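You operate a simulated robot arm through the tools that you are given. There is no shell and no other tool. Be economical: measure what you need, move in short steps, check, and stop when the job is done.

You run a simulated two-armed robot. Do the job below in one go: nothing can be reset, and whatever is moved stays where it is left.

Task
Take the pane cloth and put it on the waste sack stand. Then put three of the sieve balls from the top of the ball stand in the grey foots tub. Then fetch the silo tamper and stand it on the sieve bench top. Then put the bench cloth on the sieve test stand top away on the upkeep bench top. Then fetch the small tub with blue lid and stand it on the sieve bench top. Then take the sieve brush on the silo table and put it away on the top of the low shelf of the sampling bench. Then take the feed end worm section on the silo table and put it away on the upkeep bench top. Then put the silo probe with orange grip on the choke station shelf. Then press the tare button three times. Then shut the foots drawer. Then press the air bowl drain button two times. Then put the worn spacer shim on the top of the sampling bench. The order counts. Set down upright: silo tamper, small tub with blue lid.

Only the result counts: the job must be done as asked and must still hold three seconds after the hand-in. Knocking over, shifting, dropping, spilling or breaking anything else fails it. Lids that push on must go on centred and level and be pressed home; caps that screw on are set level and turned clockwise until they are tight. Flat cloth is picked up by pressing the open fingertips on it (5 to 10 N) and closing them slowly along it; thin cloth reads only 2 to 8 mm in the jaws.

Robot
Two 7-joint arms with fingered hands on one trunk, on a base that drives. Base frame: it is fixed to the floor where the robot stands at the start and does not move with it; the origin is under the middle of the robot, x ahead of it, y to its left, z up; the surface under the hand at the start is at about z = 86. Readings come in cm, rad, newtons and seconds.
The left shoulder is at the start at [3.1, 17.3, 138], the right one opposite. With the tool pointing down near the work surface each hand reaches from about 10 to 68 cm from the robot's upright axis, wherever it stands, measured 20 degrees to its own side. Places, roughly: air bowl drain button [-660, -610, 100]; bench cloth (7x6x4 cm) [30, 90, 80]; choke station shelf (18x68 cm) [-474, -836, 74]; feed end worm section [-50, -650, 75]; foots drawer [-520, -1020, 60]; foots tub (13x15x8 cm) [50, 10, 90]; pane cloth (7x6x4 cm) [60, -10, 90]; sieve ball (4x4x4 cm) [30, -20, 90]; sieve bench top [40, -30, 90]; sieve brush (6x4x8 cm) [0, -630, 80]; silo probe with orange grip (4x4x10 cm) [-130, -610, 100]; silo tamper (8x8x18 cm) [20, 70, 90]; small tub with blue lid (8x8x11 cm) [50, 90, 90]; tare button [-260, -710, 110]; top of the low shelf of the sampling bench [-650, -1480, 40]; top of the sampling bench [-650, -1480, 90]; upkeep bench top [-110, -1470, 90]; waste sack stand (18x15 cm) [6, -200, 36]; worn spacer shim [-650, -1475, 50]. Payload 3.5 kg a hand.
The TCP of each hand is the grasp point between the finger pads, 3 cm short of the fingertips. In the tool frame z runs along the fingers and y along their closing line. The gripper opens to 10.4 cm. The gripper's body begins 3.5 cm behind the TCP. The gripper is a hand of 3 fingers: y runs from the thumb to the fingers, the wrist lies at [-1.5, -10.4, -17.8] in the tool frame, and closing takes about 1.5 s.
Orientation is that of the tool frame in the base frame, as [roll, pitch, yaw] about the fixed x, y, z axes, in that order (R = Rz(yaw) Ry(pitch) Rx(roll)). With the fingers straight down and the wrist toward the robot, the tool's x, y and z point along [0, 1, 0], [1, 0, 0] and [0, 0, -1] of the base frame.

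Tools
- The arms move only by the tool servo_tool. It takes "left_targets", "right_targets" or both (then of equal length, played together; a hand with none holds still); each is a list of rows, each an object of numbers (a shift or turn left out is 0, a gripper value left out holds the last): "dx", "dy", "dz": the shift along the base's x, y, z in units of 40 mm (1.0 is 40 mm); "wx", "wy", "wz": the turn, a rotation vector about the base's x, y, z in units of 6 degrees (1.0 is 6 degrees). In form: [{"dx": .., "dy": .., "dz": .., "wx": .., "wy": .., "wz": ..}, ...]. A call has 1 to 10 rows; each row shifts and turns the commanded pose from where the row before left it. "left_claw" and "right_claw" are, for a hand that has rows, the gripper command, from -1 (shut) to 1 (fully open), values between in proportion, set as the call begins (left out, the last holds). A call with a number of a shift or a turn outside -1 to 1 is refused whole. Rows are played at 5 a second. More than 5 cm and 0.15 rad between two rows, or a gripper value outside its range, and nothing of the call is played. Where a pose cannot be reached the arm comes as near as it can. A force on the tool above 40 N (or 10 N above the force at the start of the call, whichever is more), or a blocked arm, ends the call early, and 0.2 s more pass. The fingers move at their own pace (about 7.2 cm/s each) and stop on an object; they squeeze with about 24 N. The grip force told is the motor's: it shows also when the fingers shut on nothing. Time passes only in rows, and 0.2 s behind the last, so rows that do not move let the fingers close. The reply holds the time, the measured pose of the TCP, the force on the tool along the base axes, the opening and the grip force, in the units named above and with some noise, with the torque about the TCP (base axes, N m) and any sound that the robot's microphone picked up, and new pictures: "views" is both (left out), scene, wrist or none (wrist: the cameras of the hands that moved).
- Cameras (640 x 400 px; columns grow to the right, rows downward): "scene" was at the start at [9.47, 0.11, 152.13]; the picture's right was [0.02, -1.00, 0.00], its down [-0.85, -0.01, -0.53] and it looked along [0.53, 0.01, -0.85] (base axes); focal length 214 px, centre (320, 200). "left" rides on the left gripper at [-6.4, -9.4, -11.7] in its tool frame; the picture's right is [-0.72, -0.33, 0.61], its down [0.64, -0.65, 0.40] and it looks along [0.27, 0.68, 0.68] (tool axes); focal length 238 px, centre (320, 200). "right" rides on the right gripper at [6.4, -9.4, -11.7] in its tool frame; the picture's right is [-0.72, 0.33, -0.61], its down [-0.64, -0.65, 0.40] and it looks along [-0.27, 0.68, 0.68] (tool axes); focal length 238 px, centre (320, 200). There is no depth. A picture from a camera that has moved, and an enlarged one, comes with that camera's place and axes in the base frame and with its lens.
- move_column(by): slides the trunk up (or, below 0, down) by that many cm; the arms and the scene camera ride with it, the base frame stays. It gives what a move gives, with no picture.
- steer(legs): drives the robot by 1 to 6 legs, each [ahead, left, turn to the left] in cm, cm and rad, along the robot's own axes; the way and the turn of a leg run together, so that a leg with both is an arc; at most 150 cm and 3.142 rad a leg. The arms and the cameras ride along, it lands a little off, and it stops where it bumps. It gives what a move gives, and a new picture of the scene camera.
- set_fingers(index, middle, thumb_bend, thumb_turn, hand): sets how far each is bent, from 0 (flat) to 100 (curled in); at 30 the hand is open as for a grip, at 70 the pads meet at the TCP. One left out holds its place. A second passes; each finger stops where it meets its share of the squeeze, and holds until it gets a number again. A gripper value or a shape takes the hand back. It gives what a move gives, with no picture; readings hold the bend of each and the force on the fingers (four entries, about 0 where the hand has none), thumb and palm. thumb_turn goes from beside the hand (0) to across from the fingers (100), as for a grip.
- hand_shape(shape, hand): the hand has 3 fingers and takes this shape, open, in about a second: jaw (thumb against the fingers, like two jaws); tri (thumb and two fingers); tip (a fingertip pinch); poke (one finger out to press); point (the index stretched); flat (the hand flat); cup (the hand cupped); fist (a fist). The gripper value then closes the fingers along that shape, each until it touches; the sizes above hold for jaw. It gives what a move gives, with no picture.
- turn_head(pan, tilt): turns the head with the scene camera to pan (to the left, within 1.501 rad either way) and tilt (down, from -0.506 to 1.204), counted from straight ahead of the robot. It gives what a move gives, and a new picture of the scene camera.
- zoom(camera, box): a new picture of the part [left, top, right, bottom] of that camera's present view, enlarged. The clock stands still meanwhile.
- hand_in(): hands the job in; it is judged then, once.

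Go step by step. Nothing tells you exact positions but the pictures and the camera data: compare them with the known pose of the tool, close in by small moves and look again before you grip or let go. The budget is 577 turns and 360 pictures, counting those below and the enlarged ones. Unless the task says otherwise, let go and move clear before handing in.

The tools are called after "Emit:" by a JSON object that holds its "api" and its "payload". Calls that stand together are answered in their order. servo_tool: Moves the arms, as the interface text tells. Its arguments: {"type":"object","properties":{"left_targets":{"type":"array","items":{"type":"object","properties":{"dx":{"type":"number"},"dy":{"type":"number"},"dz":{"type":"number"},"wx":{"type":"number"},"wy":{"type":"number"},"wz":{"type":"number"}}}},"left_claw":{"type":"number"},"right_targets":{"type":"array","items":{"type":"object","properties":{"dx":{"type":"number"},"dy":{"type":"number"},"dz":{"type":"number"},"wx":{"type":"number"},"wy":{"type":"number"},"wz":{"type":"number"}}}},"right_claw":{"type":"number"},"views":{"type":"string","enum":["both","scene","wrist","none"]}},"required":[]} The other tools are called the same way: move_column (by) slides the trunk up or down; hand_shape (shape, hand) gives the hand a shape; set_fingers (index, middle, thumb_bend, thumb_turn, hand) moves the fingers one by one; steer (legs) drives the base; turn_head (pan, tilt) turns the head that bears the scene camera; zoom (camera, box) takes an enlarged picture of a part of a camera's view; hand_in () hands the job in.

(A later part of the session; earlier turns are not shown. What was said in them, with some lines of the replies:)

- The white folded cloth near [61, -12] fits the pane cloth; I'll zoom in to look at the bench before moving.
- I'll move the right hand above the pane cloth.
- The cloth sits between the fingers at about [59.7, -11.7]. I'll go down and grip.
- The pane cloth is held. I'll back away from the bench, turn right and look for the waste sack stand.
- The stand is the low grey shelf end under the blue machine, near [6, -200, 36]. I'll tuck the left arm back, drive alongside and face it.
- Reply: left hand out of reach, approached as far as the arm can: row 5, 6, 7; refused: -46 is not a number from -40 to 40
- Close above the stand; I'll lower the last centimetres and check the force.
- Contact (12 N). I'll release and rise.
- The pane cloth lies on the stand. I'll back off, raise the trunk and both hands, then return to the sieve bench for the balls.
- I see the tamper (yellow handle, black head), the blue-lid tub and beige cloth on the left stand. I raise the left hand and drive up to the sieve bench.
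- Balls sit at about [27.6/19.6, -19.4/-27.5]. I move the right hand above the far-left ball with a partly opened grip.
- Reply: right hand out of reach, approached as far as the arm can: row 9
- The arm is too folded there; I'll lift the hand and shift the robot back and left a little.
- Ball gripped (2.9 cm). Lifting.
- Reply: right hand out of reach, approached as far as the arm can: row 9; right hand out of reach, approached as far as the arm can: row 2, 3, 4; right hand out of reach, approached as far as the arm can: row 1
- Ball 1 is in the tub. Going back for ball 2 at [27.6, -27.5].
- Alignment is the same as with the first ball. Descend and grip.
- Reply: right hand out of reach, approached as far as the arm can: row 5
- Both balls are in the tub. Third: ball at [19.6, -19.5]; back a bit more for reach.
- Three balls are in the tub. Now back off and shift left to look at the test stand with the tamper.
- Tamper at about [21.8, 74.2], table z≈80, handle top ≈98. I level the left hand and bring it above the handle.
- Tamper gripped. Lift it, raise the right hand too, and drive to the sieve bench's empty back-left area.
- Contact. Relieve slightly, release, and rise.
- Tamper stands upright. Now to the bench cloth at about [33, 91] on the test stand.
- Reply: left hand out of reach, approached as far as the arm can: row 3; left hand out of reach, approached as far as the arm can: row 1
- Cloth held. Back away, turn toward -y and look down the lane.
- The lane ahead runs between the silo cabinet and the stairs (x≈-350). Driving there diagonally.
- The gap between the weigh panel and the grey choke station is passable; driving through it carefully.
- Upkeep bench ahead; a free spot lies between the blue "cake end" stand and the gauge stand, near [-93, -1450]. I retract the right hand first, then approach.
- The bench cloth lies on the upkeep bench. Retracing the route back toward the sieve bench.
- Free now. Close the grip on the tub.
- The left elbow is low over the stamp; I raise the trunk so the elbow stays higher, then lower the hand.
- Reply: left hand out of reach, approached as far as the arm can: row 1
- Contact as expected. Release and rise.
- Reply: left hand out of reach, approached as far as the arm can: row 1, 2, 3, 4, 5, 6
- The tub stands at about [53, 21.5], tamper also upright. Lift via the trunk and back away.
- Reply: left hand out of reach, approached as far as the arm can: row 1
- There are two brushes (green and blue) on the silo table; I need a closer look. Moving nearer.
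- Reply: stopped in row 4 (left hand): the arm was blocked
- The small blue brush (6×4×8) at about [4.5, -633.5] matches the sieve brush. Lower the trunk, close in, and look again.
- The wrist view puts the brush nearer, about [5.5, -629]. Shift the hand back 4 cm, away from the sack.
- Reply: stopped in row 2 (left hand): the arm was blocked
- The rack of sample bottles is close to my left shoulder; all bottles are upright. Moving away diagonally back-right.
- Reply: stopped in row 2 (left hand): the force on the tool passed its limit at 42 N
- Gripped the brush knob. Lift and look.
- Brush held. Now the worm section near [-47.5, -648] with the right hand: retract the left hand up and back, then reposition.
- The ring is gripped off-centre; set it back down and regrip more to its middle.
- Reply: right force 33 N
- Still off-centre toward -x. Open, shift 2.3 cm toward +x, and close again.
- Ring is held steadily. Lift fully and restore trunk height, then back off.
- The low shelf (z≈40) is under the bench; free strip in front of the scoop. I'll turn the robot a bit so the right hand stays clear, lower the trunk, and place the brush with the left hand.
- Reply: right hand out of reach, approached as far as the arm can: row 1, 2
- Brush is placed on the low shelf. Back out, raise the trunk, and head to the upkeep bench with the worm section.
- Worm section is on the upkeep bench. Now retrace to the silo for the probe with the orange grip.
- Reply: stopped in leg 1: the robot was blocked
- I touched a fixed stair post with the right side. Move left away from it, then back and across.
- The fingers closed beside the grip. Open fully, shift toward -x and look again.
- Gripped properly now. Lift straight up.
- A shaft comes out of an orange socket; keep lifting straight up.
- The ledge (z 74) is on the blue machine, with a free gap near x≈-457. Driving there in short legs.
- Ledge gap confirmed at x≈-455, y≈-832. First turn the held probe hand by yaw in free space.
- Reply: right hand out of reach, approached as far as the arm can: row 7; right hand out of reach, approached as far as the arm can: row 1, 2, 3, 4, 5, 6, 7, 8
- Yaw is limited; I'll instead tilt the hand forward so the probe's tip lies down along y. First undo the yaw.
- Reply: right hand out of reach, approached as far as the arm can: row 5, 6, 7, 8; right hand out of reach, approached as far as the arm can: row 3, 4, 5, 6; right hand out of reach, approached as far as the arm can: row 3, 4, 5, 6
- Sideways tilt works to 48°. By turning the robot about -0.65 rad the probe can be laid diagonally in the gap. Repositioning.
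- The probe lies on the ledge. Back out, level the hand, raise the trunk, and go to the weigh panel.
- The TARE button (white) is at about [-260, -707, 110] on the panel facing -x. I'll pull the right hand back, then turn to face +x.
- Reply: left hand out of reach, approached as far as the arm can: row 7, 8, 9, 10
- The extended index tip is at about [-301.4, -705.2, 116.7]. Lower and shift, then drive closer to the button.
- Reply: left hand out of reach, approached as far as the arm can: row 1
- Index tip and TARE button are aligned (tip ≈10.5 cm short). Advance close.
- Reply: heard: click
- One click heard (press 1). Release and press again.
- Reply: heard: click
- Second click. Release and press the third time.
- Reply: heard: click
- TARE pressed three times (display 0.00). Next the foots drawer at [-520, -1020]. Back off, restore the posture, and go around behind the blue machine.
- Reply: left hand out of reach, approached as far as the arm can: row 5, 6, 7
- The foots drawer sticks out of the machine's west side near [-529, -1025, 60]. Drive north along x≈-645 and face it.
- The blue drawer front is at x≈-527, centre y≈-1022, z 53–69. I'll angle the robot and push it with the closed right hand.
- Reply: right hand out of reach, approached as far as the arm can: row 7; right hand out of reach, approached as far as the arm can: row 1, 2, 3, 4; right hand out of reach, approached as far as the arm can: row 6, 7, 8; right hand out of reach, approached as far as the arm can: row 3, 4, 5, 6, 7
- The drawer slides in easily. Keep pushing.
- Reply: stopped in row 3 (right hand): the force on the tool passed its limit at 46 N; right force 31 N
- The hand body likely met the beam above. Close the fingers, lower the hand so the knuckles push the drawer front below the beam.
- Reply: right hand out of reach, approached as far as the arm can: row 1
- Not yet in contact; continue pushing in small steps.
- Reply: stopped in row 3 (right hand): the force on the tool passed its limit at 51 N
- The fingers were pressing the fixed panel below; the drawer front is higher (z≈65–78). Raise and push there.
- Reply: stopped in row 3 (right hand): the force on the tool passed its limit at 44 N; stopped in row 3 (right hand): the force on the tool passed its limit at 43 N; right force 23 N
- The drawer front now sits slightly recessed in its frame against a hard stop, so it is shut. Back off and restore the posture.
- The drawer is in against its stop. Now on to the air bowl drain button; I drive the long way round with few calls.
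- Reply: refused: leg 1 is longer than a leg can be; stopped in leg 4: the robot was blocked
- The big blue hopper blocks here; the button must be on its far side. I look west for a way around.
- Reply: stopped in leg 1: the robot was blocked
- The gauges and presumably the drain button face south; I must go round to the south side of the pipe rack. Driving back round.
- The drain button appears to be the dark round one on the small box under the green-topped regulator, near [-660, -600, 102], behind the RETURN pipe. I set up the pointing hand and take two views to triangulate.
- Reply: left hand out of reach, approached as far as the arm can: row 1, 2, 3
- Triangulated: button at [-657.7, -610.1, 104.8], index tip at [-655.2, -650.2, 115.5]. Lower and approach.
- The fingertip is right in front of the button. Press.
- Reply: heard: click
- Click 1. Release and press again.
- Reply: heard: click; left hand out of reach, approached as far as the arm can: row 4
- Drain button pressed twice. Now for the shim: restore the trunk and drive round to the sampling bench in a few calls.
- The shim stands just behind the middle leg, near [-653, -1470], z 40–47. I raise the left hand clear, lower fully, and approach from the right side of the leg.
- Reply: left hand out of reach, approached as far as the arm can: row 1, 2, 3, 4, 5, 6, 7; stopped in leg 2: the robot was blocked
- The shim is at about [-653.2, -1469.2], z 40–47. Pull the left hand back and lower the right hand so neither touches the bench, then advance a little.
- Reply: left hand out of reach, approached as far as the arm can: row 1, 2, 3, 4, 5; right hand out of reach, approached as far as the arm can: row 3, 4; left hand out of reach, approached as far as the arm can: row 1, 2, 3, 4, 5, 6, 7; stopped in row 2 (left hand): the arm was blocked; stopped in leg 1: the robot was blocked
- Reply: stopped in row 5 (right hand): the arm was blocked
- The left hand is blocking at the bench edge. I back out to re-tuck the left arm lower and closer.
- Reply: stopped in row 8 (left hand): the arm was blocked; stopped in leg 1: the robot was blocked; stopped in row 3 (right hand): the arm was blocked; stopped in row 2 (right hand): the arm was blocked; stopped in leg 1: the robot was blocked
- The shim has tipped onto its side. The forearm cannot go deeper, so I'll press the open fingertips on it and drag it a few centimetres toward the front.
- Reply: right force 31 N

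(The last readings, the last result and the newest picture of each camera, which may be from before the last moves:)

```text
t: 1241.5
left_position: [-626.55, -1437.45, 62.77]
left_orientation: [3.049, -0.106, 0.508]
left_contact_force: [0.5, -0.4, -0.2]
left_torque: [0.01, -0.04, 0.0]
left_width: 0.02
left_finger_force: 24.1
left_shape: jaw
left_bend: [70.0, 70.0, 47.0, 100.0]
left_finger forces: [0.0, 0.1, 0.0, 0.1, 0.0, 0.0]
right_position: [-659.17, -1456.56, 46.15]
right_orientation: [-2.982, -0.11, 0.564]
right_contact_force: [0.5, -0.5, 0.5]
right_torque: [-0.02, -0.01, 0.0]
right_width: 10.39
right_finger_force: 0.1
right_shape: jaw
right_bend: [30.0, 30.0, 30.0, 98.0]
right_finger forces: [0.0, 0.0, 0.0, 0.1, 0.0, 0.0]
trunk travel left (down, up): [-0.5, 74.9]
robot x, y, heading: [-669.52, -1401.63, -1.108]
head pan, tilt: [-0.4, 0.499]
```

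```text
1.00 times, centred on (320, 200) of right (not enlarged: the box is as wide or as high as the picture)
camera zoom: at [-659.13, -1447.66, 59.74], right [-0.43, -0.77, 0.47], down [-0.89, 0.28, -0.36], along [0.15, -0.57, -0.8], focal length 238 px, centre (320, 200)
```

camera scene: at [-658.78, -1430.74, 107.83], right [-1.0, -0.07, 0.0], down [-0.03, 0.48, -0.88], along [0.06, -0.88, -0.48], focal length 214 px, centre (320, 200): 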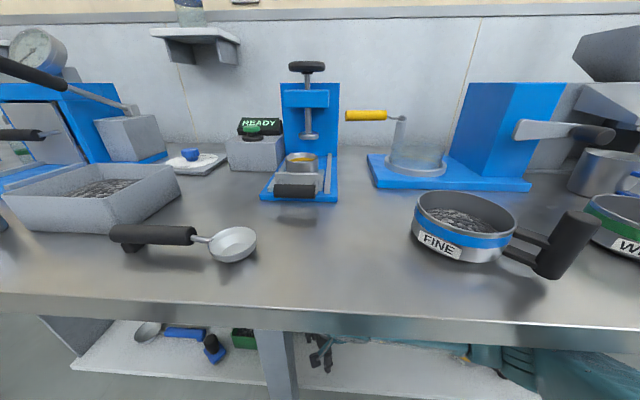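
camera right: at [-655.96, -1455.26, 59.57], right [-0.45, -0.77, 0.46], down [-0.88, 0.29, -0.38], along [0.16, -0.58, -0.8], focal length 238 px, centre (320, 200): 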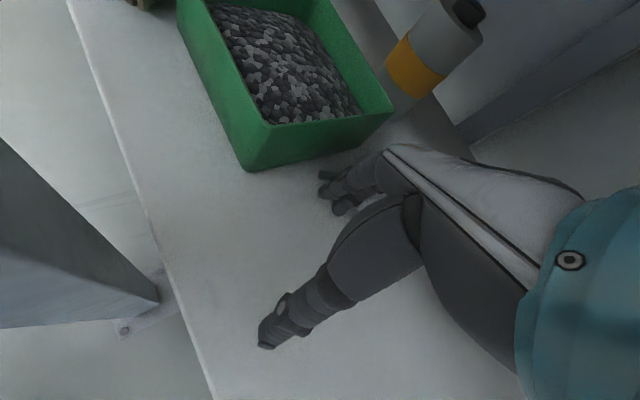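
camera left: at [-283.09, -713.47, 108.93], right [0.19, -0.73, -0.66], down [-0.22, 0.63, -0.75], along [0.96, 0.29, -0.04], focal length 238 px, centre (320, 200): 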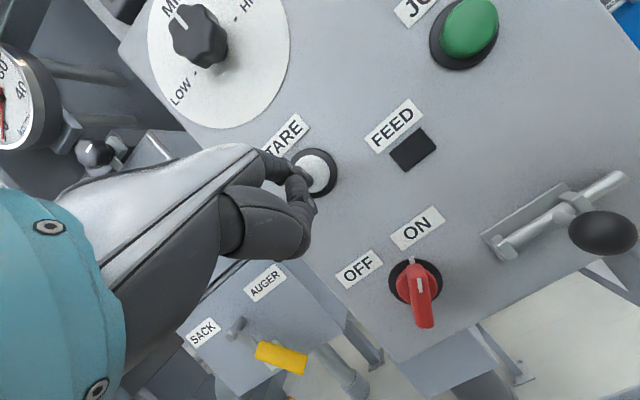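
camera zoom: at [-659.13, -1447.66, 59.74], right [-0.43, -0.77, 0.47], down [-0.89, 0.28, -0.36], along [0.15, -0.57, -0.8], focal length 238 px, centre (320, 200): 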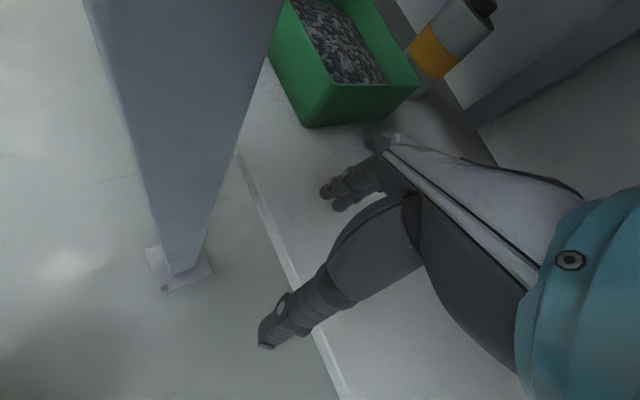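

The shim slid back beside the box. I back out once more, set both arms low and extended so they fit under the apron, with the robot squarer to the bench.

Emit:
{"api": "steer", "payload": {"legs": [[-36, 0, 0], [0, 0, -0.39]]}}

Emit:
{"api": "servo_tool", "payload": {"left_targets": [{"dx": 0.5, "dy": -0.42, "dz": -0.48}, {"dx": 0.5, "dy": -0.42, "dz": -0.48}, {"dx": 0.5, "dy": -0.42, "dz": -0.48}, {"dx": 0.5, "dy": -0.42, "dz": -0.48}, {"dx": 0.5, "dy": -0.42, "dz": -0.48}], "right_targets": [{"wz": 0.93, "dz": 0.3}, {"wz": 0.93, "dz": 0.3}, {"wz": 0.93, "dz": 0.2}, {"wz": 0.93}, {"wx": -0.9}], "right_claw": 0.6, "views": "none"}}

```text
t: 1245.0
left_position: [-659.52, -1418.75, 62.71]
left_orientation: [3.048, -0.108, 0.119]
left_contact_force: [0.0, 0.2, 0.1]
left_torque: [0.01, 0.02, -0.03]
left_width: 0.01
left_finger_force: 24.3
left_shape: jaw
left_bend: [70.0, 70.0, 47.0, 100.0]
left_finger forces: [0.1, 0.0, 0.0, 0.0, 0.0, 0.0]
right_position: [-697.18, -1424.22, 46.14]
right_orientation: [-2.987, -0.108, 0.176]
right_contact_force: [-0.2, 0.3, -0.5]
right_torque: [0.0, -0.03, 0.01]
right_width: 10.39
right_finger_force: 0.0
right_shape: jaw
right_bend: [30.0, 30.0, 30.0, 98.0]
right_finger forces: [0.0, 0.1, 0.1, 0.0, 0.0, 0.0]
trunk travel left (down, up): [-0.5, 74.9]
robot x, y, heading: [-685.51, -1369.57, -1.497]
head pan, tilt: [-0.4, 0.499]
camera scene: at [-686.63, -1400.47, 107.73], right [-0.95, 0.32, 0.0], down [0.15, 0.45, -0.88], along [-0.28, -0.83, -0.48], focal length 214 px, centre (320, 200)
```

scene: 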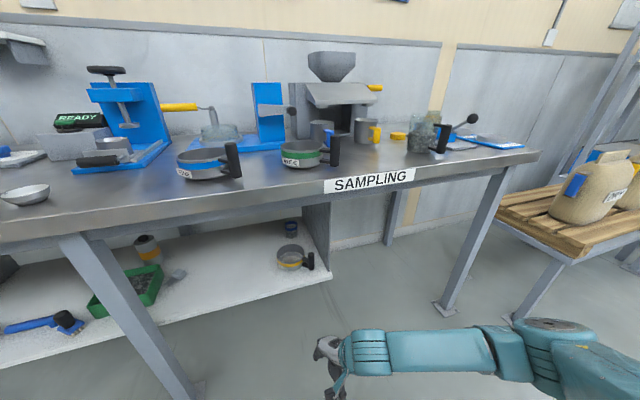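

```text
t: 1246.2
left_position: [-649.55, -1427.21, 53.0]
left_orientation: [3.049, -0.107, 0.123]
left_contact_force: [0.0, 0.0, -1.2]
left_torque: [0.02, -0.04, -0.03]
left_width: 0.0
left_finger_force: 24.1
left_shape: jaw
left_bend: [70.0, 70.0, 47.0, 100.0]
left_finger forces: [0.0, 0.0, 0.1, 0.0, 0.0, 0.0]
right_position: [-697.16, -1424.25, 49.36]
right_orientation: [-3.065, -0.058, 0.57]
right_contact_force: [-0.2, 0.4, 0.8]
right_torque: [-0.02, 0.02, 0.0]
right_width: 8.35
right_finger_force: 0.0
right_shape: jaw
right_bend: [27.0, 34.0, 49.0, 99.0]
right_finger forces: [0.0, 0.1, 0.0, 0.0, 0.0, 0.1]
trunk travel left (down, up): [-0.5, 74.9]
robot x, y, heading: [-685.64, -1369.58, -1.494]
head pan, tilt: [-0.4, 0.499]
```

Emit:
{"api": "steer", "payload": {"legs": [[0, 30, 0], [45.5, 0, 0], [0, 9, 0]]}}

```text
t: 1251.3
left_position: [-607.61, -1469.6, 53.15]
left_orientation: [3.049, -0.117, 0.12]
left_contact_force: [0.4, 0.3, -0.1]
left_torque: [-0.01, -0.01, 0.0]
left_width: 0.0
left_finger_force: 24.2
left_shape: jaw
left_bend: [70.0, 70.0, 47.0, 100.0]
left_finger forces: [0.1, 0.0, 0.0, 0.0, 0.0, 0.0]
right_position: [-655.07, -1466.1, 48.79]
right_orientation: [-3.063, -0.072, 0.573]
right_contact_force: [-0.2, 0.3, 0.8]
right_torque: [0.04, -0.01, 0.02]
right_width: 8.34
right_finger_force: 0.0
right_shape: jaw
right_bend: [27.0, 34.0, 49.0, 99.0]
right_finger forces: [0.0, 0.0, 0.0, 0.0, 0.0, 0.1]
trunk travel left (down, up): [-0.5, 74.9]
robot x, y, heading: [-643.38, -1411.49, -1.495]
head pan, tilt: [-0.4, 0.499]
camera scene: at [-645.04, -1442.87, 107.67], right [-0.95, 0.32, -0.01], down [0.16, 0.45, -0.88], along [-0.28, -0.83, -0.48], focal length 214 px, centre (320, 200)
```

scene: 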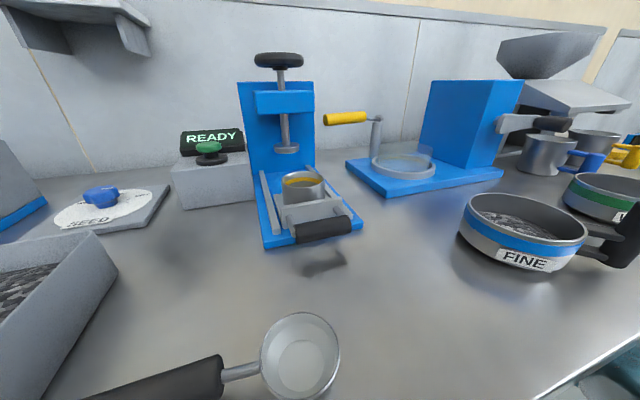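

Emit:
{"api": "servo_tool", "payload": {"right_targets": [{"dz": 0.5}, {"dx": 0.2, "dy": -0.45}, {"dx": 0.2, "dy": -0.45}, {"dx": 0.2, "dy": -0.45}, {"dx": 0.15, "dy": -0.4}], "right_claw": 1, "views": "wrist"}}

```text
t: 1252.7
left_position: [-611.05, -1471.39, 53.5]
left_orientation: [3.046, -0.119, 0.065]
left_contact_force: [0.0, 0.2, 1.1]
left_torque: [0.0, 0.02, 0.0]
left_width: 0.0
left_finger_force: 24.3
left_shape: jaw
left_bend: [70.0, 70.0, 47.0, 100.0]
left_finger forces: [0.1, 0.1, 0.0, 0.0, 0.0, 0.0]
right_position: [-656.35, -1470.85, 49.31]
right_orientation: [-3.023, -0.084, 0.507]
right_contact_force: [0.0, 0.1, -0.3]
right_torque: [0.03, 0.05, -0.01]
right_width: 10.39
right_finger_force: 0.1
right_shape: jaw
right_bend: [30.0, 30.0, 30.0, 98.0]
right_finger forces: [0.0, 0.0, 0.1, 0.0, 0.0, 0.1]
trunk travel left (down, up): [-0.5, 74.9]
robot x, y, heading: [-643.41, -1411.59, -1.548]
head pan, tilt: [-0.4, 0.499]
stopped in row 5 (right hand): the arm was blocked; the commanded pose is now the measured one
camera right: at [-655.62, -1461.49, 62.33], right [-0.48, -0.72, 0.51], down [-0.87, 0.31, -0.38], along [0.11, -0.62, -0.77], focal length 238 px, centre (320, 200)
```

right: 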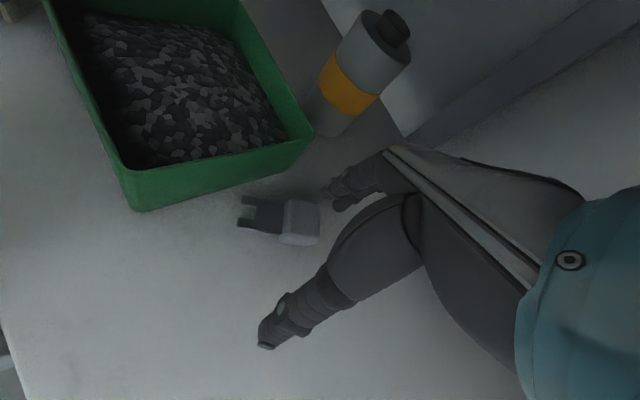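

The shim's thick end lies about 4 cm ahead of the grasp point. I press the fingertips on it and drag it back a few centimetres.

Emit:
{"api": "servo_tool", "payload": {"right_targets": [{"dz": -0.4}, {"dz": -0.3}, {"dz": -0.15}, {}], "views": "none"}}

```text
t: 1253.7
left_position: [-610.0, -1471.3, 53.09]
left_orientation: [3.048, -0.109, 0.071]
left_contact_force: [0.2, 0.6, -0.9]
left_torque: [-0.02, 0.02, 0.0]
left_width: 0.0
left_finger_force: 23.5
left_shape: jaw
left_bend: [70.0, 70.0, 47.0, 100.0]
left_finger forces: [0.0, 0.1, 0.1, 0.0, 0.0, 0.1]
right_position: [-655.26, -1471.72, 46.47]
right_orientation: [-3.033, -0.071, 0.518]
right_contact_force: [-0.5, 0.5, -0.1]
right_torque: [0.0, 0.03, -0.01]
right_width: 10.38
right_finger_force: 0.1
right_shape: jaw
right_bend: [30.0, 30.0, 30.0, 98.0]
right_finger forces: [0.0, 0.0, 0.0, 0.0, 0.0, 0.1]
trunk travel left (down, up): [-0.5, 74.9]
robot x, y, heading: [-643.16, -1411.75, -1.544]
head pan, tilt: [-0.4, 0.499]
```

Emit:
{"api": "servo_tool", "payload": {"right_targets": [{"dx": 0.15, "dy": -0.25}, {"dx": 0.1, "dy": -0.15}, {"dz": -0.35}, {"dz": -0.25}, {}], "views": "none"}}

```text
t: 1254.7
left_position: [-610.72, -1471.35, 53.37]
left_orientation: [3.045, -0.114, 0.065]
left_contact_force: [0.0, -0.3, -0.6]
left_torque: [0.01, 0.0, 0.0]
left_width: 0.01
left_finger_force: 23.7
left_shape: jaw
left_bend: [70.0, 70.0, 47.0, 100.0]
left_finger forces: [0.0, 0.1, 0.1, 0.1, 0.0, 0.0]
right_position: [-654.67, -1473.62, 45.24]
right_orientation: [-3.064, -0.078, 0.512]
right_contact_force: [-1.0, 2.6, 29.7]
right_torque: [-1.37, -0.36, -0.06]
right_width: 9.87
right_finger_force: 0.1
right_shape: jaw
right_bend: [30.0, 30.0, 30.0, 98.0]
right_finger forces: [0.0, 29.0, 0.0, 0.0, 0.0, 0.0]
trunk travel left (down, up): [-0.5, 74.9]
robot x, y, heading: [-643.47, -1411.75, -1.548]
head pan, tilt: [-0.4, 0.499]
stopped in row 5 (right hand): the force on the tool passed its limit at 46 N (the readings are from after the stop); the commanded pose is now the measured one
```

Emit:
{"api": "servo_tool", "payload": {"right_targets": [{"dz": 0.1}, {}, {}, {}, {}, {}, {}, {}], "right_claw": -1, "views": "none"}}

```text
t: 1256.5
left_position: [-610.59, -1471.23, 53.45]
left_orientation: [3.043, -0.112, 0.066]
left_contact_force: [-0.6, -0.1, -0.5]
left_torque: [-0.03, 0.01, 0.01]
left_width: 0.0
left_finger_force: 24.2
left_shape: jaw
left_bend: [70.0, 70.0, 47.0, 100.0]
left_finger forces: [0.0, 0.0, 0.0, 0.1, 0.0, 0.0]
right_position: [-654.43, -1473.41, 45.4]
right_orientation: [-3.056, -0.082, 0.514]
right_contact_force: [-1.7, -11.8, 31.3]
right_torque: [-2.02, -0.38, -0.19]
right_width: 3.52
right_finger_force: 24.1
right_shape: jaw
right_bend: [26.0, 30.0, 50.0, 100.0]
right_finger forces: [20.1, 29.2, 0.0, 0.1, 17.9, 0.0]
trunk travel left (down, up): [-0.5, 74.9]
robot x, y, heading: [-643.44, -1411.6, -1.548]
head pan, tilt: [-0.4, 0.499]
```

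Emit:
{"api": "servo_tool", "payload": {"right_targets": [{"dz": 0.15}, {"dz": 0.2}, {"dz": 0.2}, {}], "views": "none"}}

```text
t: 1257.5
left_position: [-610.42, -1471.12, 53.23]
left_orientation: [3.044, -0.11, 0.067]
left_contact_force: [0.4, -0.2, 0.6]
left_torque: [0.0, 0.0, -0.04]
left_width: 0.02
left_finger_force: 24.0
left_shape: jaw
left_bend: [70.0, 70.0, 47.0, 100.0]
left_finger forces: [0.1, 0.1, 0.1, 0.0, 0.0, 0.0]
right_position: [-653.62, -1471.18, 45.58]
right_orientation: [-3.011, -0.102, 0.52]
right_contact_force: [-3.8, -5.0, 18.8]
right_torque: [-0.98, -0.04, -0.08]
right_width: 3.13
right_finger_force: 23.3
right_shape: jaw
right_bend: [26.0, 36.0, 50.0, 100.0]
right_finger forces: [18.3, 20.1, 0.1, 0.0, 19.9, 0.1]
trunk travel left (down, up): [-0.5, 74.9]
robot x, y, heading: [-642.96, -1411.8, -1.541]
head pan, tilt: [-0.4, 0.499]
```

Emit:
{"api": "servo_tool", "payload": {"right_targets": [{"dx": -0.35, "dy": 0.35, "dz": 0.15}, {"dx": -0.35, "dy": 0.35, "dz": 0.15}, {"dx": -0.35, "dy": 0.35, "dz": 0.2}, {"dx": -0.3, "dy": 0.35, "dz": 0.2}], "views": "none"}}

```text
t: 1258.5
left_position: [-610.76, -1471.87, 52.66]
left_orientation: [3.057, -0.114, 0.067]
left_contact_force: [0.6, 0.3, -0.7]
left_torque: [0.01, -0.01, -0.03]
left_width: 0.01
left_finger_force: 24.0
left_shape: jaw
left_bend: [70.0, 70.0, 47.0, 100.0]
left_finger forces: [0.0, 0.1, 0.1, 0.0, 0.1, 0.0]
right_position: [-658.86, -1466.97, 48.69]
right_orientation: [-3.019, -0.107, 0.531]
right_contact_force: [-0.2, -0.4, -0.7]
right_torque: [0.03, 0.01, -0.02]
right_width: 3.06
right_finger_force: 23.7
right_shape: jaw
right_bend: [26.0, 39.0, 50.0, 100.0]
right_finger forces: [17.1, 3.5, 0.0, 0.0, 17.9, 0.1]
trunk travel left (down, up): [-0.5, 74.9]
robot x, y, heading: [-643.7, -1411.43, -1.545]
head pan, tilt: [-0.4, 0.499]
```

The shim is held (3.1 cm, thumb and index). Move right of the leg and back out.

Emit:
{"api": "steer", "payload": {"legs": [[0, -8, 0], [-50, 0, 0]]}}

Emit:
{"api": "move_column", "payload": {"by": 40}}

Emit:
{"api": "move_column", "payload": {"by": 10}}

```text
t: 1262.1
left_position: [-619.65, -1422.06, 53.04]
left_orientation: [3.049, -0.11, 0.071]
left_contact_force: [0.5, 0.5, -1.0]
left_torque: [0.02, 0.03, -0.02]
left_width: 0.0
left_finger_force: 23.8
left_shape: jaw
left_bend: [70.0, 70.0, 47.0, 100.0]
left_finger forces: [0.1, 0.1, 0.0, 0.1, 0.1, 0.0]
right_position: [-669.06, -1418.96, 50.18]
right_orientation: [-3.047, -0.074, 0.517]
right_contact_force: [0.2, -0.5, 0.0]
right_torque: [0.01, 0.01, 0.01]
right_width: 3.09
right_finger_force: 24.3
right_shape: jaw
right_bend: [26.0, 39.0, 50.0, 100.0]
right_finger forces: [17.4, 3.6, 0.0, 0.1, 17.8, 0.0]
trunk travel left (down, up): [-0.5, 74.9]
robot x, y, heading: [-652.66, -1362.56, -1.542]
head pan, tilt: [-0.4, 0.499]
camera scene: at [-655.32, -1393.52, 107.73], right [-0.93, 0.36, 0.0], down [0.17, 0.45, -0.88], along [-0.32, -0.82, -0.48], focal length 214 px, centre (320, 200)
```

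scene: 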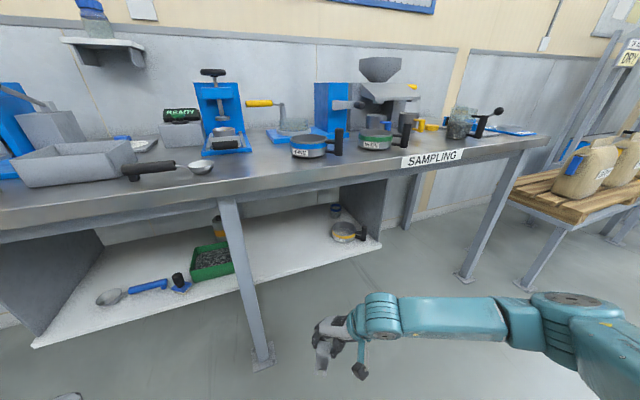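

```text
t: 1265.9
left_position: [-619.58, -1421.97, 93.02]
left_orientation: [3.049, -0.11, 0.071]
left_contact_force: [-0.1, 0.5, -0.1]
left_torque: [0.0, -0.01, -0.01]
left_width: 0.01
left_finger_force: 24.0
left_shape: jaw
left_bend: [70.0, 70.0, 47.0, 100.0]
left_finger forces: [0.0, 0.0, 0.0, 0.0, 0.0, 0.0]
right_position: [-669.19, -1418.96, 90.19]
right_orientation: [-3.044, -0.075, 0.516]
right_contact_force: [-0.2, 0.0, 0.2]
right_torque: [0.0, 0.03, -0.01]
right_width: 3.08
right_finger_force: 23.7
right_shape: jaw
right_bend: [26.0, 39.0, 50.0, 100.0]
right_finger forces: [17.4, 3.7, 0.0, 0.0, 17.7, 0.0]
trunk travel left (down, up): [-40.5, 34.9]
robot x, y, heading: [-652.93, -1362.58, -1.536]
head pan, tilt: [-0.4, 0.499]
```

```text
t: 1267.2
left_position: [-619.62, -1422.1, 103.0]
left_orientation: [3.049, -0.108, 0.072]
left_contact_force: [1.0, 0.0, 0.1]
left_torque: [-0.02, -0.01, 0.0]
left_width: 0.0
left_finger_force: 24.1
left_shape: jaw
left_bend: [70.0, 70.0, 47.0, 100.0]
left_finger forces: [0.1, 0.1, 0.1, 0.0, 0.1, 0.0]
right_position: [-669.13, -1418.99, 100.03]
right_orientation: [-3.046, -0.075, 0.519]
right_contact_force: [0.6, -0.3, -0.4]
right_torque: [0.01, -0.03, 0.01]
right_width: 3.04
right_finger_force: 24.1
right_shape: jaw
right_bend: [26.0, 39.0, 50.0, 100.0]
right_finger forces: [17.5, 3.6, 0.1, 0.0, 17.7, 0.1]
trunk travel left (down, up): [-50.5, 24.9]
robot x, y, heading: [-652.8, -1362.45, -1.545]
head pan, tilt: [-0.4, 0.499]
```

Emit:
{"api": "steer", "payload": {"legs": [[0, 8, 0], [30, 0, 0]]}}

Emit:
{"api": "servo_tool", "payload": {"right_targets": [{"dz": -0.6}, {"dz": -0.5}, {"dz": -0.4}, {}], "views": "none"}}

```text
t: 1269.9
left_position: [-610.73, -1452.14, 102.96]
left_orientation: [3.05, -0.109, 0.071]
left_contact_force: [-0.7, -0.4, 0.2]
left_torque: [-0.01, -0.02, -0.02]
left_width: 0.0
left_finger_force: 24.4
left_shape: jaw
left_bend: [70.0, 70.0, 47.0, 100.0]
left_finger forces: [0.0, 0.0, 0.0, 0.0, 0.0, 0.0]
right_position: [-660.18, -1449.1, 100.15]
right_orientation: [-3.046, -0.073, 0.517]
right_contact_force: [-0.4, 0.0, -0.4]
right_torque: [0.01, -0.03, -0.02]
right_width: 3.04
right_finger_force: 24.1
right_shape: jaw
right_bend: [26.0, 39.0, 50.0, 100.0]
right_finger forces: [17.5, 3.5, 0.1, 0.1, 17.7, 0.1]
trunk travel left (down, up): [-50.5, 24.9]
robot x, y, heading: [-644.31, -1392.77, -1.541]
head pan, tilt: [-0.4, 0.499]
camera scene: at [-647.05, -1403.05, 159.37], right [-0.93, 0.36, 0.0], down [0.17, 0.45, -0.88], along [-0.32, -0.82, -0.48], focal length 214 px, centre (320, 200)
```

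scene: 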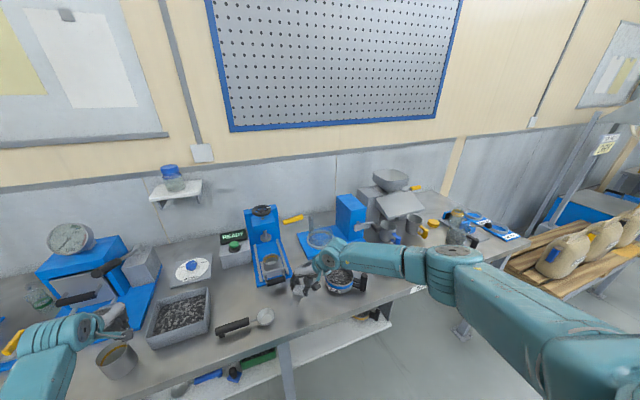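

```text
t: 1270.9
left_position: [-610.63, -1452.2, 103.04]
left_orientation: [3.049, -0.107, 0.072]
left_contact_force: [-0.1, -0.2, -0.8]
left_torque: [0.01, -0.03, 0.0]
left_width: 0.03
left_finger_force: 23.6
left_shape: jaw
left_bend: [70.0, 70.0, 47.0, 100.0]
left_finger forces: [0.0, 0.1, 0.0, 0.0, 0.0, 0.1]
right_position: [-660.19, -1449.12, 96.68]
right_orientation: [-3.046, -0.074, 0.517]
right_contact_force: [0.4, 0.5, 0.7]
right_torque: [0.02, -0.04, -0.04]
right_width: 3.04
right_finger_force: 23.9
right_shape: jaw
right_bend: [26.0, 39.0, 50.0, 100.0]
right_finger forces: [17.4, 3.2, 0.0, 0.1, 17.8, 0.1]
right hand out of reach, approached as far as the arm can: row 2, 3
trunk travel left (down, up): [-50.5, 24.9]
robot x, y, heading: [-643.87, -1392.11, -1.546]
head pan, tilt: [-0.4, 0.499]
no pictures are left
```

Emit:
{"api": "servo_tool", "payload": {"left_targets": [{"dz": 0.8}, {"dz": 0.8}, {"dz": 0.8}], "views": "none"}}

```text
t: 1271.7
left_position: [-610.75, -1452.12, 112.53]
left_orientation: [3.05, -0.108, 0.072]
left_contact_force: [-0.1, -0.5, -0.2]
left_torque: [0.01, -0.01, 0.0]
left_width: 0.0
left_finger_force: 24.0
left_shape: jaw
left_bend: [70.0, 70.0, 47.0, 100.0]
left_finger forces: [0.1, 0.1, 0.0, 0.0, 0.0, 0.1]
right_position: [-660.2, -1449.1, 96.77]
right_orientation: [-3.046, -0.077, 0.517]
right_contact_force: [-0.3, 0.2, 0.1]
right_torque: [-0.02, 0.0, 0.0]
right_width: 3.01
right_finger_force: 23.6
right_shape: jaw
right_bend: [26.0, 39.0, 50.0, 100.0]
right_finger forces: [17.3, 3.2, 0.0, 0.1, 17.7, 0.0]
trunk travel left (down, up): [-50.5, 24.9]
robot x, y, heading: [-643.93, -1392.4, -1.539]
head pan, tilt: [-0.4, 0.499]
no pictures are left
```

Lower the trunk 4 cm so the right hand can get down.

Emit:
{"api": "move_column", "payload": {"by": -3.5}}

Emit:
{"api": "servo_tool", "payload": {"right_targets": [{"dz": -0.15}, {"dz": -0.1}, {}], "views": "none"}}

```text
t: 1272.5
left_position: [-610.76, -1452.09, 109.18]
left_orientation: [3.048, -0.107, 0.071]
left_contact_force: [-0.4, -0.2, -0.4]
left_torque: [0.0, 0.02, -0.02]
left_width: 0.0
left_finger_force: 24.6
left_shape: jaw
left_bend: [70.0, 70.0, 47.0, 100.0]
left_finger forces: [0.1, 0.1, 0.1, 0.0, 0.0, 0.0]
right_position: [-660.22, -1449.02, 93.32]
right_orientation: [-3.047, -0.075, 0.514]
right_contact_force: [0.4, -0.7, -0.2]
right_torque: [0.02, 0.0, 0.01]
right_width: 3.03
right_finger_force: 23.0
right_shape: jaw
right_bend: [26.0, 39.0, 50.0, 100.0]
right_finger forces: [17.2, 3.3, 0.0, 0.1, 17.6, 0.1]
trunk travel left (down, up): [-47.0, 28.4]
robot x, y, heading: [-643.7, -1392.49, -1.542]
head pan, tilt: [-0.4, 0.499]
```

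```text
t: 1273.3
left_position: [-610.67, -1452.07, 109.13]
left_orientation: [3.048, -0.109, 0.071]
left_contact_force: [0.4, 0.0, 0.4]
left_torque: [0.0, 0.01, 0.02]
left_width: 0.01
left_finger_force: 23.9
left_shape: jaw
left_bend: [70.0, 70.0, 47.0, 100.0]
left_finger forces: [0.0, 0.0, 0.1, 0.0, 0.0, 0.0]
right_position: [-660.3, -1449.09, 92.38]
right_orientation: [-3.046, -0.076, 0.516]
right_contact_force: [-0.2, 0.2, -0.2]
right_torque: [0.0, 0.01, -0.01]
right_width: 3.06
right_finger_force: 23.9
right_shape: jaw
right_bend: [26.0, 39.0, 50.0, 100.0]
right_finger forces: [17.3, 3.2, 0.0, 0.0, 17.6, 0.1]
trunk travel left (down, up): [-47.0, 28.4]
robot x, y, heading: [-643.87, -1392.4, -1.542]
head pan, tilt: [-0.4, 0.499]
no pictures are left
```

Emit:
{"api": "servo_tool", "payload": {"right_targets": [{"dz": -0.1}, {"dz": -0.1}, {}], "views": "none"}}

Emit:
{"api": "servo_tool", "payload": {"right_targets": [{"dz": -0.1}, {"dz": -0.08}, {}], "views": "none"}}

```text
t: 1274.1
left_position: [-610.8, -1452.17, 109.17]
left_orientation: [3.047, -0.109, 0.072]
left_contact_force: [-0.4, 0.0, -0.3]
left_torque: [0.0, -0.01, -0.01]
left_width: 0.01
left_finger_force: 24.0
left_shape: jaw
left_bend: [70.0, 70.0, 47.0, 100.0]
left_finger forces: [0.0, 0.1, 0.0, 0.0, 0.0, 0.1]
right_position: [-660.17, -1449.12, 91.88]
right_orientation: [-3.048, -0.071, 0.516]
right_contact_force: [0.8, -0.9, -0.4]
right_torque: [0.0, 0.03, 0.02]
right_width: 3.03
right_finger_force: 23.9
right_shape: jaw
right_bend: [26.0, 39.0, 50.0, 100.0]
right_finger forces: [17.3, 3.2, 0.0, 0.0, 17.6, 0.1]
right hand out of reach, approached as far as the arm can: row 2
trunk travel left (down, up): [-47.0, 28.4]
robot x, y, heading: [-644.22, -1392.84, -1.547]
head pan, tilt: [-0.4, 0.499]
no pictures are left
```

```text
t: 1274.9
left_position: [-610.69, -1452.08, 109.1]
left_orientation: [3.049, -0.109, 0.071]
left_contact_force: [-1.0, 0.8, 0.0]
left_torque: [-0.01, 0.04, 0.03]
left_width: 0.0
left_finger_force: 23.9
left_shape: jaw
left_bend: [70.0, 70.0, 47.0, 100.0]
left_finger forces: [0.0, 0.0, 0.0, 0.0, 0.0, 0.0]
right_position: [-660.31, -1449.07, 91.89]
right_orientation: [-3.047, -0.073, 0.515]
right_contact_force: [-0.3, 0.3, -0.6]
right_torque: [0.02, 0.02, -0.01]
right_width: 3.02
right_finger_force: 24.0
right_shape: jaw
right_bend: [26.0, 39.0, 50.0, 100.0]
right_finger forces: [17.3, 3.3, 0.1, 0.0, 17.7, 0.0]
right hand out of reach, approached as far as the arm can: row 1, 2
trunk travel left (down, up): [-47.0, 28.4]
robot x, y, heading: [-644.52, -1392.69, -1.54]
head pan, tilt: [-0.4, 0.499]
no pictures are left
```

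Reach-limited again; lower the trunk in small steps until contact.

Emit:
{"api": "move_column", "payload": {"by": -1}}

Emit:
{"api": "move_column", "payload": {"by": -0.6}}

```text
t: 1275.5
left_position: [-610.62, -1452.17, 108.24]
left_orientation: [3.048, -0.108, 0.072]
left_contact_force: [0.2, -0.4, -1.1]
left_torque: [0.02, 0.02, 0.0]
left_width: 0.0
left_finger_force: 24.5
left_shape: jaw
left_bend: [70.0, 70.0, 47.0, 100.0]
left_finger forces: [0.0, 0.0, 0.1, 0.1, 0.0, 0.1]
right_position: [-660.14, -1449.11, 91.3]
right_orientation: [-3.055, -0.074, 0.517]
right_contact_force: [-0.4, 0.9, 19.8]
right_torque: [-0.7, -0.26, 0.02]
right_width: 2.95
right_finger_force: 23.8
right_shape: jaw
right_bend: [26.0, 39.0, 50.0, 100.0]
right_finger forces: [22.7, 19.0, 0.0, 0.1, 18.3, 0.1]
trunk travel left (down, up): [-46.0, 29.4]
robot x, y, heading: [-644.18, -1392.52, -1.546]
head pan, tilt: [-0.4, 0.499]
```

```text
t: 1276.0
left_position: [-610.74, -1452.16, 107.58]
left_orientation: [3.051, -0.11, 0.071]
left_contact_force: [0.5, -0.6, -0.3]
left_torque: [0.02, 0.02, 0.0]
left_width: 0.03
left_finger_force: 23.8
left_shape: jaw
left_bend: [70.0, 70.0, 47.0, 100.0]
left_finger forces: [0.0, 0.1, 0.0, 0.1, 0.0, 0.1]
right_position: [-660.05, -1449.68, 91.18]
right_orientation: [-3.066, -0.077, 0.515]
right_contact_force: [-1.4, 6.5, 16.3]
right_torque: [-0.35, -0.16, 0.05]
right_width: 2.89
right_finger_force: 23.6
right_shape: jaw
right_bend: [26.0, 40.0, 50.0, 100.0]
right_finger forces: [21.6, 18.8, 0.1, 0.0, 20.4, 0.1]
trunk travel left (down, up): [-45.5, 29.9]
robot x, y, heading: [-643.8, -1392.61, -1.544]
head pan, tilt: [-0.4, 0.499]
stopped: the force on the tool passed its limit at 44 N (the readings are from after the stop); the commanded pose is now the measured one
```

The shim is on the bench top. Release and rise.

Emit:
{"api": "servo_tool", "payload": {"right_targets": [{"dz": 0.05}, {}, {}, {}, {}, {}, {}], "right_claw": 1, "views": "none"}}

Emit:
{"api": "servo_tool", "payload": {"right_targets": [{"dz": 0.3}, {"dz": 0.5}, {"dz": 0.8}, {"dz": 0.8}, {"dz": 0.8}], "views": "none"}}

```text
t: 1277.6
left_position: [-610.75, -1451.99, 107.82]
left_orientation: [3.046, -0.11, 0.072]
left_contact_force: [-0.2, 0.8, 0.0]
left_torque: [-0.01, -0.01, -0.01]
left_width: 0.03
left_finger_force: 24.4
left_shape: jaw
left_bend: [70.0, 70.0, 47.0, 100.0]
left_finger forces: [0.0, 0.0, 0.0, 0.0, 0.0, 0.1]
right_position: [-660.05, -1449.4, 91.39]
right_orientation: [-3.066, -0.072, 0.515]
right_contact_force: [-5.1, 5.4, 21.9]
right_torque: [-0.78, -0.05, -0.15]
right_width: 9.64
right_finger_force: 0.0
right_shape: jaw
right_bend: [30.0, 34.0, 30.0, 98.0]
right_finger forces: [0.1, 21.9, 0.0, 0.1, 0.0, 0.1]
trunk travel left (down, up): [-45.5, 29.9]
robot x, y, heading: [-643.9, -1392.68, -1.544]
head pan, tilt: [-0.4, 0.499]
no pictures are left
```

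```text
t: 1278.8
left_position: [-610.77, -1452.05, 107.62]
left_orientation: [3.049, -0.109, 0.072]
left_contact_force: [-0.5, 0.3, -0.3]
left_torque: [0.04, 0.01, -0.03]
left_width: 0.0
left_finger_force: 24.1
left_shape: jaw
left_bend: [70.0, 70.0, 47.0, 100.0]
left_finger forces: [0.0, 0.0, 0.0, 0.0, 0.0, 0.0]
right_position: [-660.05, -1449.32, 103.96]
right_orientation: [-3.059, -0.074, 0.514]
right_contact_force: [0.5, -0.4, -0.5]
right_torque: [0.01, -0.01, 0.0]
right_width: 10.38
right_finger_force: 0.0
right_shape: jaw
right_bend: [30.0, 30.0, 30.0, 98.0]
right_finger forces: [0.0, 0.1, 0.1, 0.0, 0.0, 0.1]
trunk travel left (down, up): [-45.5, 29.9]
robot x, y, heading: [-644.13, -1392.29, -1.542]
head pan, tilt: [-0.4, 0.499]
no pictures are left
```

Emit:
{"api": "steer", "payload": {"legs": [[-35, 0, 0]]}}

```text
t: 1281.0
left_position: [-611.5, -1417.05, 107.58]
left_orientation: [3.049, -0.109, 0.072]
left_contact_force: [0.3, 1.4, -1.1]
left_torque: [0.0, 0.03, -0.02]
left_width: 0.01
left_finger_force: 23.5
left_shape: jaw
left_bend: [70.0, 70.0, 47.0, 100.0]
left_finger forces: [0.0, 0.0, 0.1, 0.0, 0.0, 0.0]
right_position: [-661.12, -1414.28, 103.97]
right_orientation: [-3.061, -0.073, 0.515]
right_contact_force: [0.4, 0.1, 1.2]
right_torque: [-0.02, 0.02, 0.02]
right_width: 10.37
right_finger_force: 0.1
right_shape: jaw
right_bend: [30.0, 30.0, 30.0, 98.0]
right_finger forces: [0.0, 0.1, 0.0, 0.0, 0.0, 0.0]
trunk travel left (down, up): [-45.5, 29.9]
robot x, y, heading: [-645.16, -1357.43, -1.537]
head pan, tilt: [-0.4, 0.499]
```

All steps are done and both hands are clear, so I'm handing in.

Emit:
{"api": "hand_in", "payload": {}}

```text
The job is handed in.
```

I carried out all twelve steps in order and handed the job in; two results rest on indirect evidence.

- **Foots drawer:** it slid in easily, then met a hard stop. The front looks slightly recessed in its frame, so I took it as shut.
- **Worn spacer shim:** I was out of pictures by then, so I placed it on the sampling bench by force readings alone. It had tipped over and slid along the low shelf before I got a grip on it.

The base bumped a fixed stair post, the blue hopper and the sampling bench's edge on the way. Nothing appeared disturbed in the pictures I had.
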